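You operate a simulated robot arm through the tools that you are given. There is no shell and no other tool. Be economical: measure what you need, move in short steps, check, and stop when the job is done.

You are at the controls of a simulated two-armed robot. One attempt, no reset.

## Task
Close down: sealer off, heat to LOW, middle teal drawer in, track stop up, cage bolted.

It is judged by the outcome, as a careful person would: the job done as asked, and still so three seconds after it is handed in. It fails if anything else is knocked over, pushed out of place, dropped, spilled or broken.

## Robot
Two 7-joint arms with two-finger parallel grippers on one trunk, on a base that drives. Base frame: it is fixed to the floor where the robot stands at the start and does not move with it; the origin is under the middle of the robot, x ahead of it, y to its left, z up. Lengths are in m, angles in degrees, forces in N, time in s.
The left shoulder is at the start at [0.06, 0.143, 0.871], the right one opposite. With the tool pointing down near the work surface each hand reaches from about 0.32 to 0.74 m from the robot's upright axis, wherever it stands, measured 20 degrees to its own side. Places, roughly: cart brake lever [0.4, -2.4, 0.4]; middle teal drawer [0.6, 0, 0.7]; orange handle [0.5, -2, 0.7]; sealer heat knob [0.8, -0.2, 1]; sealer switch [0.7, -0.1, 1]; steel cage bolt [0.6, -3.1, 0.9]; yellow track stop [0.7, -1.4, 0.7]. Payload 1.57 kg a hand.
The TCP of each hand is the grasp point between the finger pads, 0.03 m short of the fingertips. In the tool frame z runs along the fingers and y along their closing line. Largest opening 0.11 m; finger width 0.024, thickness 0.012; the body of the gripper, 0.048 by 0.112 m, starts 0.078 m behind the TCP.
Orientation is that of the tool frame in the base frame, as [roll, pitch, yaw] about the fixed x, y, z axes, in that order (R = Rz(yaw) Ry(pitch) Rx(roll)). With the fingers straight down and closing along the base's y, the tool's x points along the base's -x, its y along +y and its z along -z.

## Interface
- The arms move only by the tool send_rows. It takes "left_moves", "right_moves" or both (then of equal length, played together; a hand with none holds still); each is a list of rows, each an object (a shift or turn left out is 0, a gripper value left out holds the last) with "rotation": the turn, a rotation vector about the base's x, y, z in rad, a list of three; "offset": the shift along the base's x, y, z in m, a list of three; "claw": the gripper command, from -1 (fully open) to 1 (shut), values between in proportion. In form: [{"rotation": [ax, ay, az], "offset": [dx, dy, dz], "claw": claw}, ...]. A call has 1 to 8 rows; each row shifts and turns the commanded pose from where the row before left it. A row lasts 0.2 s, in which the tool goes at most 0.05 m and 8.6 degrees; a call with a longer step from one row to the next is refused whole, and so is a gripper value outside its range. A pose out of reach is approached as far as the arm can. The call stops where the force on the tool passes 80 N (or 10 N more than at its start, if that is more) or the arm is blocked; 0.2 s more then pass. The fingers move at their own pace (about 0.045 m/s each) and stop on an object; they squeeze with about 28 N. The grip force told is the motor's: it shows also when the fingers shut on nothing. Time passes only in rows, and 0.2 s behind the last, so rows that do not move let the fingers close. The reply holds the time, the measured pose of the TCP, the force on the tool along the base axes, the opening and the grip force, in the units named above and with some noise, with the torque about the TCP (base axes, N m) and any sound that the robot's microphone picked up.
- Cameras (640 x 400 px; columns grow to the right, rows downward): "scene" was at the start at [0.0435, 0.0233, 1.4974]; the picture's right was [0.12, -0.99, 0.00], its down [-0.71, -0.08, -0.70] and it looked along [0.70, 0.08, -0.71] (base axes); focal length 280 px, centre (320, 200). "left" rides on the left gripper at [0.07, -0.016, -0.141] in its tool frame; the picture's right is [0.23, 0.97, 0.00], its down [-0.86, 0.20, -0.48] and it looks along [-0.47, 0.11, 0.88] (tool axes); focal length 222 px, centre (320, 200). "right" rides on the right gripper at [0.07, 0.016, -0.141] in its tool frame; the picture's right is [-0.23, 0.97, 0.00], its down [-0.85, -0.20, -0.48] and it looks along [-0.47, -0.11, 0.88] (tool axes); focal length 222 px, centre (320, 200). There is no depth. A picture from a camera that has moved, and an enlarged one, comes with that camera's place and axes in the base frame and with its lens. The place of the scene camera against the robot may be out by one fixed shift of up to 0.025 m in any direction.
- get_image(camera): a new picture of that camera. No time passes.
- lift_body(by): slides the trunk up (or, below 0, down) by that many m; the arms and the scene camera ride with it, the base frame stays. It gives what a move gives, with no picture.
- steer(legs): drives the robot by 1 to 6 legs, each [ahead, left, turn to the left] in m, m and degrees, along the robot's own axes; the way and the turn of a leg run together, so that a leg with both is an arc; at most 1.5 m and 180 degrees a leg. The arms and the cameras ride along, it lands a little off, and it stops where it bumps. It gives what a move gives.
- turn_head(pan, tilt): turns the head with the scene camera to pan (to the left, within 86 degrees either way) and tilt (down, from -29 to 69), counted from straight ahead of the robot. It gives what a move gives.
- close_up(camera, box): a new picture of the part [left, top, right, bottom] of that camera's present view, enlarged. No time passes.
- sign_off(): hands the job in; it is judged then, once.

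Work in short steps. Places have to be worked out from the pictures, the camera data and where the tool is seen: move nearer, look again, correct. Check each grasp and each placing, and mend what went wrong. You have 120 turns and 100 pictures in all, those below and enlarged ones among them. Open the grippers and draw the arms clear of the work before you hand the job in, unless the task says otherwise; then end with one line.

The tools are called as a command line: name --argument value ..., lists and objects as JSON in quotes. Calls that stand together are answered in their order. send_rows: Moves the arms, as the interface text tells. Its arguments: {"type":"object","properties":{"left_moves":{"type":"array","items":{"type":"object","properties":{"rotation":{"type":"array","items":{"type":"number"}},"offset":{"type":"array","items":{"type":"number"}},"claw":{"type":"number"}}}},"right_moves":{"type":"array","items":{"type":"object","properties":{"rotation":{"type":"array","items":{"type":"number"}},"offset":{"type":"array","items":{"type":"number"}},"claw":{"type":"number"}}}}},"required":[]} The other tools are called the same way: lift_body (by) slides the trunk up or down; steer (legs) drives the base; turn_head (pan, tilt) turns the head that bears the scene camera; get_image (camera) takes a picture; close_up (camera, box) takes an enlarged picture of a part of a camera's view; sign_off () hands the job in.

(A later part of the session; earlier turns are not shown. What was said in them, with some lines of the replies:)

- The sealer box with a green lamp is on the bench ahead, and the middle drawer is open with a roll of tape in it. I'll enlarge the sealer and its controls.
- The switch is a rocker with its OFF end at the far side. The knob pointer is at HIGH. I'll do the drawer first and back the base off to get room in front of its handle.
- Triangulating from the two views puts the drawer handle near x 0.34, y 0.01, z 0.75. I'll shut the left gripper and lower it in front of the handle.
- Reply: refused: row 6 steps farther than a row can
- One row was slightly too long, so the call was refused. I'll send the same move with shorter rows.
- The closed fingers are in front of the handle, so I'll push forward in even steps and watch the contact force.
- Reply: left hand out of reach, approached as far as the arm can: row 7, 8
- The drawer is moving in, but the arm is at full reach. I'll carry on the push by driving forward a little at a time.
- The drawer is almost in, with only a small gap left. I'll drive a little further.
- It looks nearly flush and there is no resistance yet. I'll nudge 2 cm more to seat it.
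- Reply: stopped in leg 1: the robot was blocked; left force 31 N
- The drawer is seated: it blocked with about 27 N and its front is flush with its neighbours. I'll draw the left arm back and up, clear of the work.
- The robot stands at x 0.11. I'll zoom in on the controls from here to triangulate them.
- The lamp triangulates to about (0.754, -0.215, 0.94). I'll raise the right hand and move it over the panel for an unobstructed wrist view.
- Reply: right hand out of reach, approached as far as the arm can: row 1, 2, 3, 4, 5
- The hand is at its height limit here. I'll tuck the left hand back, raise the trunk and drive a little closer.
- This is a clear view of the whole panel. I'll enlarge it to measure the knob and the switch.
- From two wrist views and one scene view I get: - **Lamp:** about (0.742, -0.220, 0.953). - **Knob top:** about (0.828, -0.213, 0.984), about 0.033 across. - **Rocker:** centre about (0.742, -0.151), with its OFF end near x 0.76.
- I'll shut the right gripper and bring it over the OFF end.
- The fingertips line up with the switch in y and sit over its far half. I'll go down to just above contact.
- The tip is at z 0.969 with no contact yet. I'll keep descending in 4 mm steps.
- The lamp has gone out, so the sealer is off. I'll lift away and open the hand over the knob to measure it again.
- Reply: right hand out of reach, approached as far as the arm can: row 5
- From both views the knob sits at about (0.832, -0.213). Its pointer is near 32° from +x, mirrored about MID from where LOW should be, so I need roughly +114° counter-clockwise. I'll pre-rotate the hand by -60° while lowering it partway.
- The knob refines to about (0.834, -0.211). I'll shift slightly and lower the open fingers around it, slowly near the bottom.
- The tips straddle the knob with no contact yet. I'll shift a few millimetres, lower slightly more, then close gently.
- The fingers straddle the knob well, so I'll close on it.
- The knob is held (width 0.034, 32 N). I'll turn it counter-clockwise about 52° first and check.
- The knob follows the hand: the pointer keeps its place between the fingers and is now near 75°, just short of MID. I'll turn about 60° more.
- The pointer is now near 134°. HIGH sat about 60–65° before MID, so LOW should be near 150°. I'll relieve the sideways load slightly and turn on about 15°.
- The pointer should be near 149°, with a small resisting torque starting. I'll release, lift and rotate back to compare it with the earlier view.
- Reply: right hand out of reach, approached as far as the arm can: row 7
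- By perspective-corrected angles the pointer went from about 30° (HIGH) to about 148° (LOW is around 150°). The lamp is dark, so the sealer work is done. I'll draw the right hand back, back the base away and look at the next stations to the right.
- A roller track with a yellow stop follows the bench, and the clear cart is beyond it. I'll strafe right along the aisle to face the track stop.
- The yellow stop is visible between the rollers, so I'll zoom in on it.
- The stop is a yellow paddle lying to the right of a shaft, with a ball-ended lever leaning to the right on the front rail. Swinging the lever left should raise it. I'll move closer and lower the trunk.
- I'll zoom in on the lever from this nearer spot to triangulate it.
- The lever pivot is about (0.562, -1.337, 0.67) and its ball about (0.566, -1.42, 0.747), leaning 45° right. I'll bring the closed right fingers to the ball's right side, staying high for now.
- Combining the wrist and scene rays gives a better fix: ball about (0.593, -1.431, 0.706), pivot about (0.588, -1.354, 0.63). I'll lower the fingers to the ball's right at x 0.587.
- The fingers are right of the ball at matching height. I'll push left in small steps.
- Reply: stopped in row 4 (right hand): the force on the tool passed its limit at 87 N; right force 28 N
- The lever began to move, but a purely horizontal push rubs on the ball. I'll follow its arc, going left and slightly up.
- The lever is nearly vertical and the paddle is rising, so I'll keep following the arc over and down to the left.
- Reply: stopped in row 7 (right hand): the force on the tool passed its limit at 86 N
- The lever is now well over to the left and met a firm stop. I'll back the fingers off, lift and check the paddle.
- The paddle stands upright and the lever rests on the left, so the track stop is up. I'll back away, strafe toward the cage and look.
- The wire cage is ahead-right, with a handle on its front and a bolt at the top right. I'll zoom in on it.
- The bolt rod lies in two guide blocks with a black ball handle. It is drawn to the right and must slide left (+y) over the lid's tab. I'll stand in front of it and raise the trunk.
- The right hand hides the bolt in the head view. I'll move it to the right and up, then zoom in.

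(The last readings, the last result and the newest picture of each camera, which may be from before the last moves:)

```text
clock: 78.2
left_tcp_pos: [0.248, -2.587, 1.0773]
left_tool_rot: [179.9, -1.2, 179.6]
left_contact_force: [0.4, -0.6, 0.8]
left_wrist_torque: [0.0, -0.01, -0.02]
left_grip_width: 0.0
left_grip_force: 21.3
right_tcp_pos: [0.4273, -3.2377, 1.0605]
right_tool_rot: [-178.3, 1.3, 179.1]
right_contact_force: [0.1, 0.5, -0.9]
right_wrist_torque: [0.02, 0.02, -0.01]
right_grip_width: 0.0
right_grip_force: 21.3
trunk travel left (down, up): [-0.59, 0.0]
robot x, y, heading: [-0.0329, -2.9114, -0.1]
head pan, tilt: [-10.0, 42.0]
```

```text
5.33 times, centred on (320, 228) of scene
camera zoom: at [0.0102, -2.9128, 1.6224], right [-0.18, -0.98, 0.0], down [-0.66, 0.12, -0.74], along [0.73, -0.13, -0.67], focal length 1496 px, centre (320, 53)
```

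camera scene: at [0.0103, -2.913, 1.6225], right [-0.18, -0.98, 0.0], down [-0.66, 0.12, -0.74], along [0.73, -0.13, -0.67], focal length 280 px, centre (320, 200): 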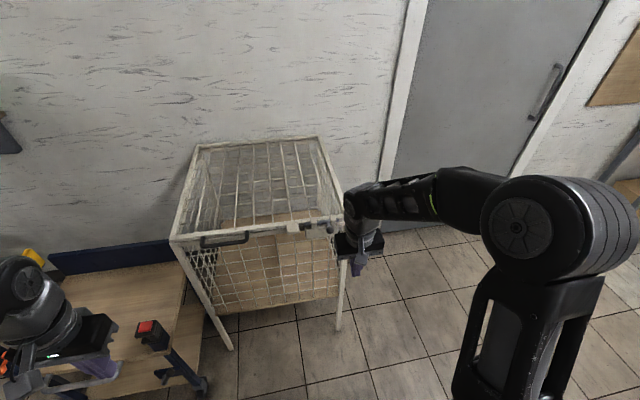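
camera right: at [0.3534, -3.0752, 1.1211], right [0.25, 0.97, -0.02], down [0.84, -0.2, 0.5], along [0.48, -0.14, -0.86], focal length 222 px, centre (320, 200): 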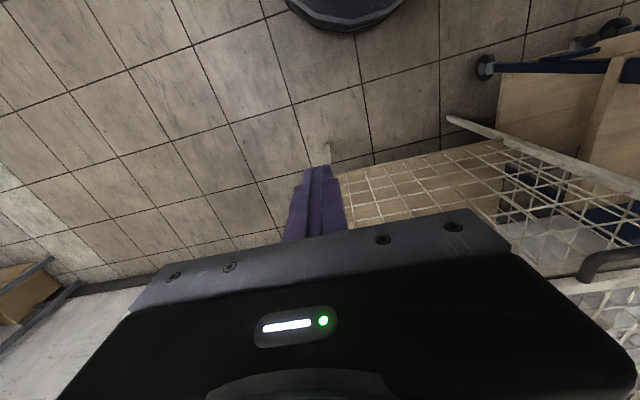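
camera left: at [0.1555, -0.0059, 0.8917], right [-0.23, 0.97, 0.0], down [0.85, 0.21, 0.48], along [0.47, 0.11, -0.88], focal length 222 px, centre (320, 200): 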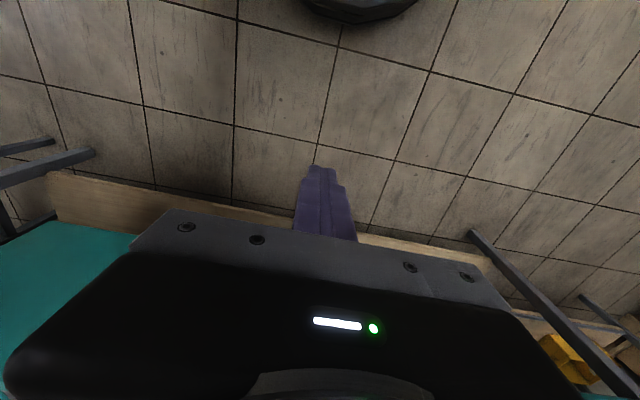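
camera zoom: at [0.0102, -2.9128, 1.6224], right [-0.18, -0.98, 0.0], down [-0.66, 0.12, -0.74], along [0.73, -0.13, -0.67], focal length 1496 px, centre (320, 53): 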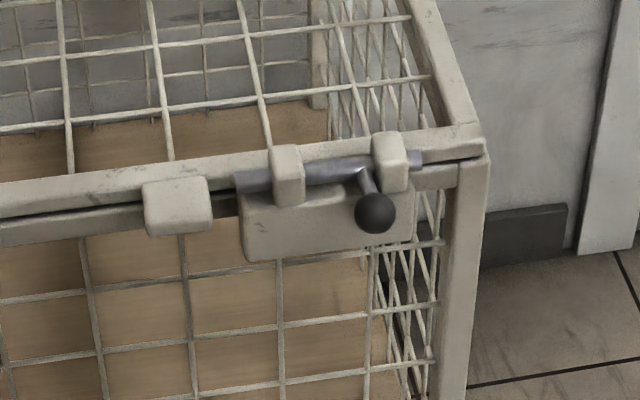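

The ball handle triangulates to about (0.607, -3.06, 0.935), with about 3.5 cm of slide to the left available. I'll bring the closed fingers above and to the right of the ball.

send_rows --right_moves '[{"offset": [0.04, 0.025, 0]}, {"offset": [0.04, 0.025, 0]}, {"offset": [0.04, 0.025, 0]}, {"offset": [0.03, 0.025, 0]}, {"offset": [0.023, 0.022, -0.02]}, {}]'

get_image --camera "right"

close_up --camera "scene" --box '[270, 190, 370, 265]'

```text
clock: 79.6
left_tcp_pos: [0.2469, -2.5872, 1.0778]
left_tool_rot: [179.8, -1.2, 179.5]
left_contact_force: [-0.1, 0.2, 0.3]
left_wrist_torque: [-0.02, -0.07, 0.01]
left_grip_width: 0.0
left_grip_force: 21.7
right_tcp_pos: [0.5979, -3.1144, 1.0418]
right_tool_rot: [-178.3, 1.4, 178.9]
right_contact_force: [0.4, -0.2, 0.1]
right_wrist_torque: [0.02, -0.03, 0.0]
right_grip_width: 0.0
right_grip_force: 21.7
trunk travel left (down, up): [-0.59, 0.0]
robot x, y, heading: [-0.0343, -2.9089, -0.3]
head pan, tilt: [-10.0, 42.0]
```

```text
35 pictures are left
camera right: at [0.5266, -3.0935, 1.1807], right [0.25, 0.97, -0.02], down [0.84, -0.2, 0.5], along [0.48, -0.14, -0.86], focal length 222 px, centre (320, 200)
```

right: 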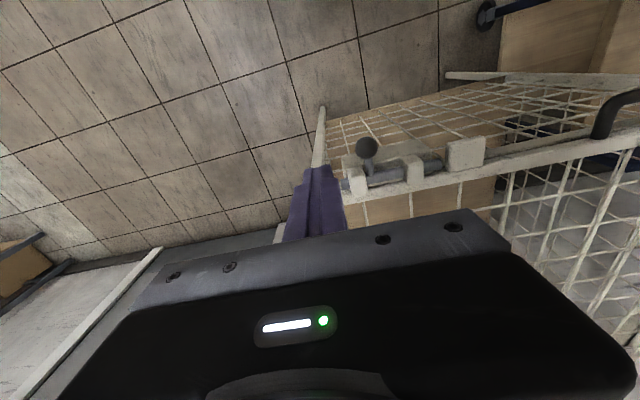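

```text
5.33 times, centred on (320, 228) of scene
camera zoom: at [0.0094, -2.9132, 1.6225], right [-0.18, -0.98, 0.0], down [-0.66, 0.12, -0.74], along [0.73, -0.13, -0.67], focal length 1496 px, centre (320, 53)
```

zoom: 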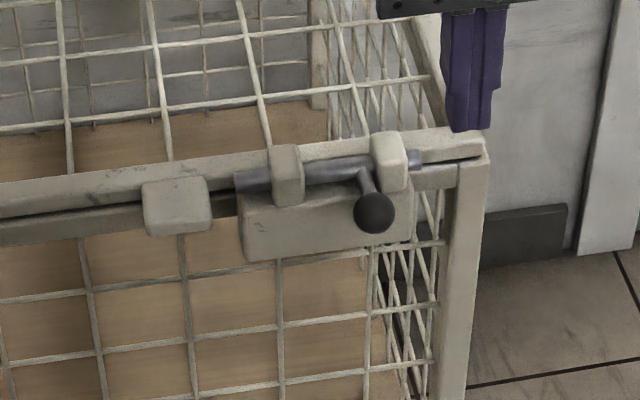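

The ball refines to about (0.614, -3.064, 0.925). I'll lower the fingertips beside it, in front of the guide block.

send_rows --right_moves '[{"offset": [0.008, 0, -0.03]}, {"offset": [0, 0, -0.035]}, {"offset": [0, 0, -0.025]}, {"offset": [0, 0, -0.012]}, {}]'

get_image --camera "right"

close_up --camera "scene" --box '[270, 190, 370, 265]'

```text
clock: 80.8
left_tcp_pos: [0.2485, -2.5871, 1.0762]
left_tool_rot: [179.8, -1.2, 179.6]
left_contact_force: [-1.2, 0.0, -0.1]
left_wrist_torque: [0.01, 0.02, 0.01]
left_grip_width: 0.0
left_grip_force: 21.2
right_tcp_pos: [0.6053, -3.1143, 0.9402]
right_tool_rot: [-178.3, 1.4, 179.0]
right_contact_force: [0.2, 0.0, 0.5]
right_wrist_torque: [-0.03, 0.01, -0.03]
right_grip_width: 0.0001
right_grip_force: 20.9
trunk travel left (down, up): [-0.59, 0.0]
robot x, y, heading: [-0.035, -2.9125, 0.0]
head pan, tilt: [-10.0, 42.0]
```

```text
33 pictures are left
camera right: at [0.5337, -3.0937, 1.0796], right [0.25, 0.97, -0.02], down [0.84, -0.2, 0.5], along [0.48, -0.14, -0.86], focal length 222 px, centre (320, 200)
```

right: 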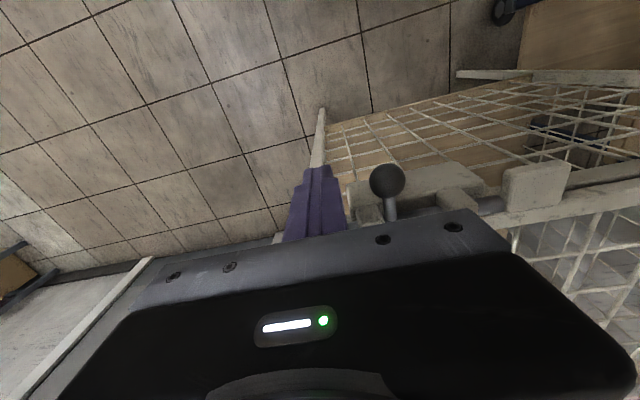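

```text
5.33 times, centred on (320, 228) of scene
camera zoom: at [0.0104, -2.9129, 1.6224], right [-0.18, -0.98, 0.0], down [-0.66, 0.12, -0.74], along [0.73, -0.13, -0.67], focal length 1496 px, centre (320, 53)
```

zoom: 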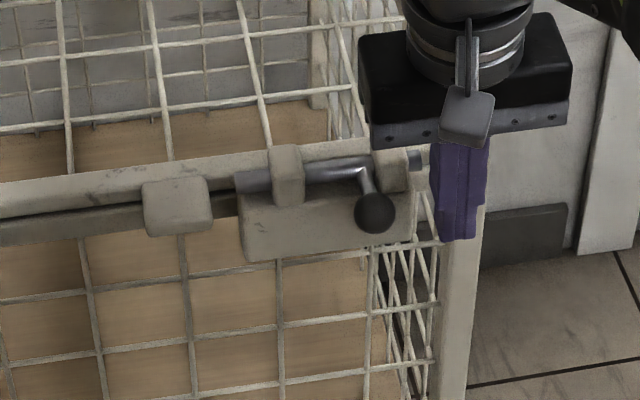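

The fingertips sit right of the ball at its height. I'll push left in 1 cm steps.

send_rows --right_moves '[{"offset": [0, 0.012, 0]}, {"offset": [0, 0.012, 0]}, {"offset": [0, 0.008, 0]}, {"offset": [0, 0.008, 0]}, {"offset": [0, 0.008, 0]}, {"offset": [0, 0.008, 0]}, {"offset": [0, 0.006, 0]}]'

close_up --camera "scene" --box '[270, 190, 370, 265]'

```text
clock: 82.4
left_tcp_pos: [0.2481, -2.5889, 1.0777]
left_tool_rot: [179.9, -1.2, 179.5]
left_contact_force: [-0.4, -0.6, -0.5]
left_wrist_torque: [-0.01, -0.01, -0.04]
left_grip_width: 0.0
left_grip_force: 21.1
right_tcp_pos: [0.6065, -3.0562, 0.9406]
right_tool_rot: [-178.3, 1.3, 178.8]
right_contact_force: [-1.6, -9.0, 2.1]
right_wrist_torque: [-0.1, 0.0, -0.02]
right_grip_width: 0.0
right_grip_force: 21.3
trunk travel left (down, up): [-0.59, 0.0]
robot x, y, heading: [-0.034, -2.9129, -0.0]
head pan, tilt: [-10.0, 42.0]
```

```text
5.33 times, centred on (320, 228) of scene
camera zoom: at [0.0099, -2.9146, 1.6225], right [-0.18, -0.98, 0.0], down [-0.66, 0.12, -0.74], along [0.73, -0.13, -0.67], focal length 1496 px, centre (320, 53)
```

zoom: 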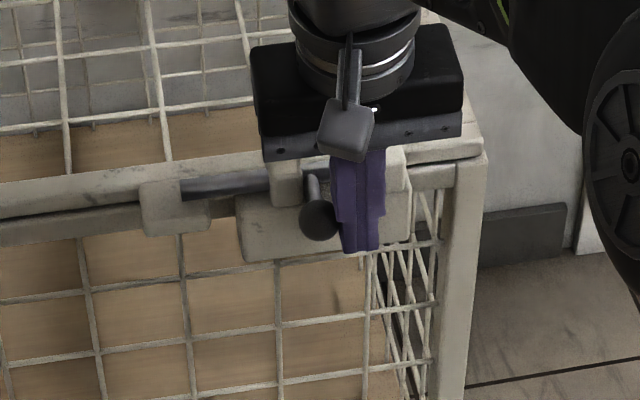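

The rod now reaches over the tab, and the stem is nearly at the left guide block. I'll push a few millimetres more to the end of its travel.

send_rows --right_moves '[{"offset": [0, 0.004, 0]}, {"offset": [0, 0.004, 0]}, {"offset": [0, 0.004, 0]}]'

close_up --camera "scene" --box '[270, 190, 370, 265]'

```text
clock: 83.2
left_tcp_pos: [0.2482, -2.5912, 1.0784]
left_tool_rot: [179.7, -1.2, 179.4]
left_contact_force: [-0.1, -0.8, 0.3]
left_wrist_torque: [0.03, 0.0, -0.04]
left_grip_width: 0.0
left_grip_force: 22.1
right_tcp_pos: [0.6071, -3.055, 0.9402]
right_tool_rot: [-177.8, 1.4, 178.4]
right_contact_force: [-2.0, -41.9, 8.9]
right_wrist_torque: [-0.26, -0.02, -0.22]
right_grip_width: 0.0
right_grip_force: 21.3
trunk travel left (down, up): [-0.59, 0.0]
robot x, y, heading: [-0.0335, -2.9118, -0.2]
head pan, tilt: [-10.0, 42.0]
```

```text
5.33 times, centred on (320, 228) of scene
camera zoom: at [0.0091, -2.9193, 1.6225], right [-0.18, -0.98, 0.0], down [-0.66, 0.12, -0.74], along [0.73, -0.13, -0.67], focal length 1496 px, centre (320, 53)
```

zoom: 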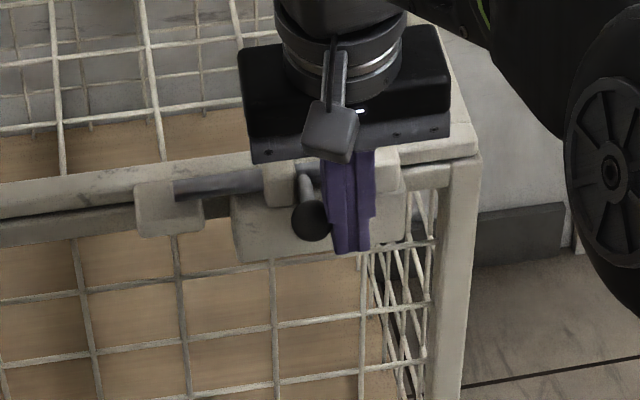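

The bolt is at its end of travel (42 N, no more motion). I'll back off and check it.

send_rows --right_moves '[{"offset": [0, -0.02, 0]}, {"offset": [0, -0.025, 0]}, {"offset": [-0.02, -0.02, 0.03]}, {"offset": [-0.03, -0.02, 0.03]}, {"offset": [-0.045, -0.02, 0]}, {"offset": [-0.045, -0.02, 0]}, {"offset": [-0.045, 0, 0]}]'

close_up --camera "scene" --box '[270, 190, 370, 265]'

```text
clock: 84.8
left_tcp_pos: [0.2467, -2.5868, 1.0778]
left_tool_rot: [179.8, -1.1, 179.6]
left_contact_force: [-0.2, -0.2, -0.7]
left_wrist_torque: [-0.02, 0.04, 0.01]
left_grip_width: 0.0001
left_grip_force: 21.4
right_tcp_pos: [0.4192, -3.1656, 0.9981]
right_tool_rot: [-178.3, 1.4, 178.8]
right_contact_force: [-0.7, -0.1, -0.4]
right_wrist_torque: [0.02, -0.02, -0.02]
right_grip_width: 0.0002
right_grip_force: 20.7
trunk travel left (down, up): [-0.59, 0.0]
robot x, y, heading: [-0.0376, -2.9086, -0.2]
head pan, tilt: [-10.0, 42.0]
```

```text
5.33 times, centred on (320, 228) of scene
camera zoom: at [0.0089, -2.913, 1.6225], right [-0.18, -0.98, 0.0], down [-0.66, 0.12, -0.74], along [0.73, -0.13, -0.67], focal length 1496 px, centre (320, 53)
```

zoom: 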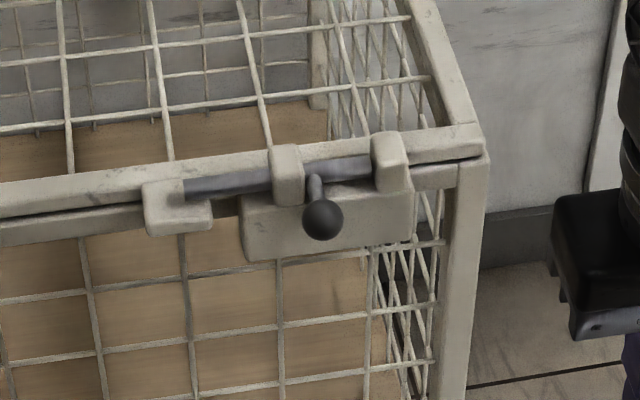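

The rod lies over the tab with its stem against the block, so the cage is bolted. I'll open both grippers, back off, and drive back for a final check of the bench and the track stop.

send_rows --left_moves '[{"claw": -1}, {}, {}, {}, {}, {}]' --right_moves '[{"claw": -1}, {}, {}, {}, {}, {}]'

steer --legs '[[-0.32, 0, 0], [0, 1.4, 0], [0, 1.3, 0]]'

turn_head --pan -15 --tilt 35

get_image --camera "scene"

```text
clock: 86.2
left_tcp_pos: [0.2474, -2.5867, 1.0775]
left_tool_rot: [179.9, -1.2, 179.6]
left_contact_force: [-0.4, 0.0, -0.1]
left_wrist_torque: [0.0, 0.03, -0.01]
left_grip_width: 0.1099
left_grip_force: 0.1
right_tcp_pos: [0.4203, -3.1654, 0.9982]
right_tool_rot: [-178.3, 1.4, 178.8]
right_contact_force: [0.1, -0.1, 0.7]
right_wrist_torque: [-0.04, 0.0, 0.01]
right_grip_width: 0.1098
right_grip_force: 0.1
trunk travel left (down, up): [-0.59, 0.0]
robot x, y, heading: [-0.0372, -2.9133, 0.1]
head pan, tilt: [-10.0, 42.0]
```

```text
clock: 101.0
left_tcp_pos: [-0.0617, 0.1029, 1.0757]
left_tool_rot: [-180.0, -1.3, 178.8]
left_contact_force: [0.4, 0.8, -0.6]
left_wrist_torque: [0.01, 0.0, -0.03]
left_grip_width: 0.1101
left_grip_force: 0.0
right_tcp_pos: [0.1028, -0.4782, 0.9985]
right_tool_rot: [-178.4, 1.3, 178.1]
right_contact_force: [0.0, 0.1, 0.3]
right_wrist_torque: [-0.01, 0.0, -0.03]
right_grip_width: 0.1101
right_grip_force: 0.0
trunk travel left (down, up): [-0.59, 0.0]
robot x, y, heading: [-0.3471, -0.2184, -0.9]
head pan, tilt: [-10.0, 42.0]
```

```text
clock: 101.7
left_tcp_pos: [-0.0617, 0.1029, 1.077]
left_tool_rot: [179.9, -1.1, 178.8]
left_contact_force: [0.4, -1.1, -0.2]
left_wrist_torque: [-0.01, 0.0, 0.02]
left_grip_width: 0.1099
left_grip_force: 0.1
right_tcp_pos: [0.1041, -0.4783, 0.9979]
right_tool_rot: [-178.2, 1.4, 178.1]
right_contact_force: [-0.2, 0.4, 0.0]
right_wrist_torque: [-0.01, 0.03, 0.0]
right_grip_width: 0.1099
right_grip_force: 0.0
trunk travel left (down, up): [-0.59, 0.0]
robot x, y, heading: [-0.3515, -0.2168, -0.6]
head pan, tilt: [-15.0, 35.0]
```

```text
28 pictures are left
camera scene: at [-0.3014, -0.2281, 1.6329], right [-0.27, -0.96, 0.0], down [-0.55, 0.16, -0.82], along [0.79, -0.22, -0.57], focal length 280 px, centre (320, 200)
```

scene: 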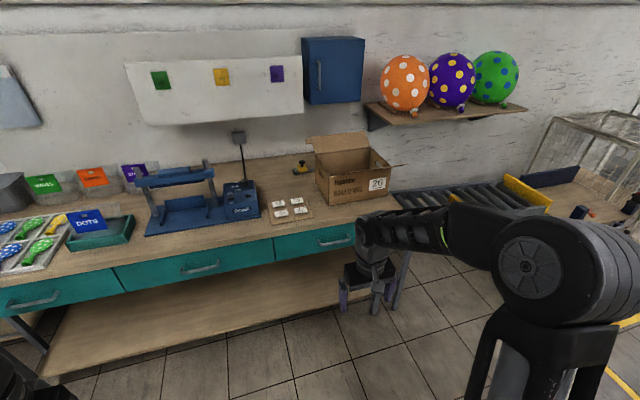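

I'll take closer looks at the sealer panel and the middle drawer.

close_up --camera "scene" --box '[205, 170, 275, 225]'

close_up --camera "scene" --box '[40, 200, 360, 330]'

close_up --camera "scene" --box '[380, 160, 560, 240]'

```text
7.27 times, centred on (240, 198) of scene
camera zoom: at [-0.3014, -0.2281, 1.6329], right [-0.27, -0.96, 0.0], down [-0.55, 0.16, -0.82], along [0.79, -0.22, -0.57], focal length 2040 px, centre (902, 218)
```

zoom: 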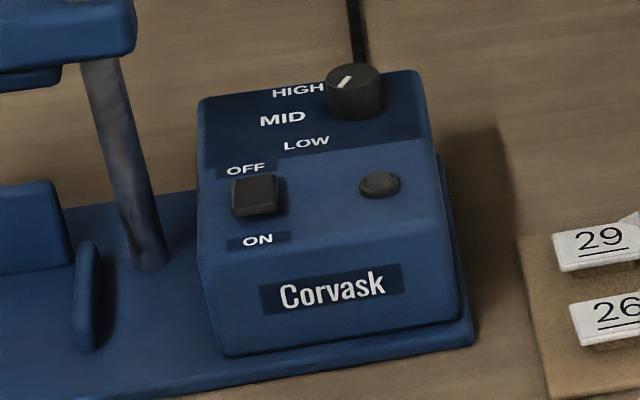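

```text
2.00 times, centred on (200, 265) of scene
camera zoom: at [-0.3014, -0.2281, 1.6329], right [-0.27, -0.96, 0.0], down [-0.55, 0.16, -0.82], along [0.79, -0.22, -0.57], focal length 561 px, centre (560, 70)
```

zoom: 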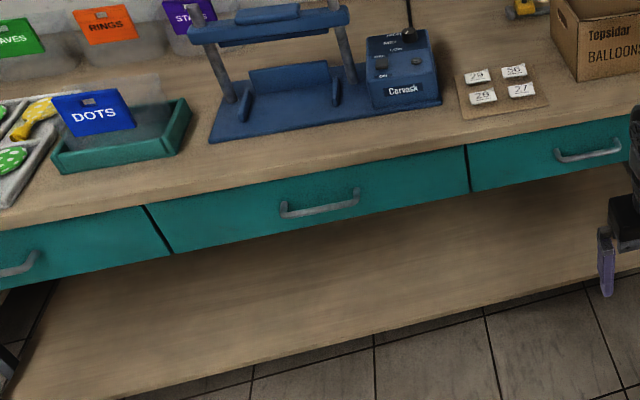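

```text
3.56 times, centred on (470, 200) of scene
camera zoom: at [-0.3014, -0.2281, 1.6329], right [-0.27, -0.96, 0.0], down [-0.55, 0.16, -0.82], along [0.79, -0.22, -0.57], focal length 997 px, centre (-213, 200)
```

zoom: 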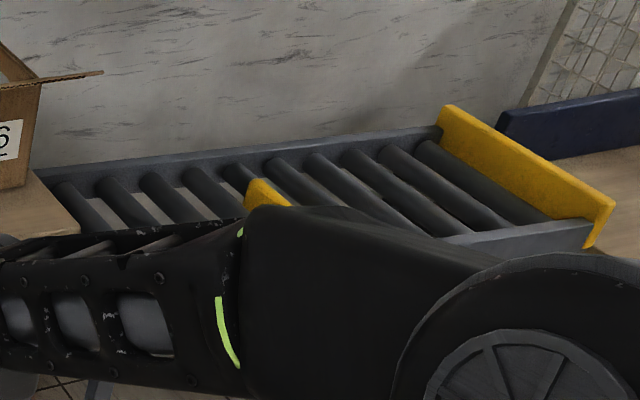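

All five states hold: lamp out, pointer toward LOW, drawer flush, stop upright and bolt home. The grippers are open and the arms are clear, so I'll hand the job in.

sign_off

```text
The job is handed in.
```

The close-down is done and handed in: sealer off, heat at LOW, middle teal drawer in, track stop up, and cage bolted.
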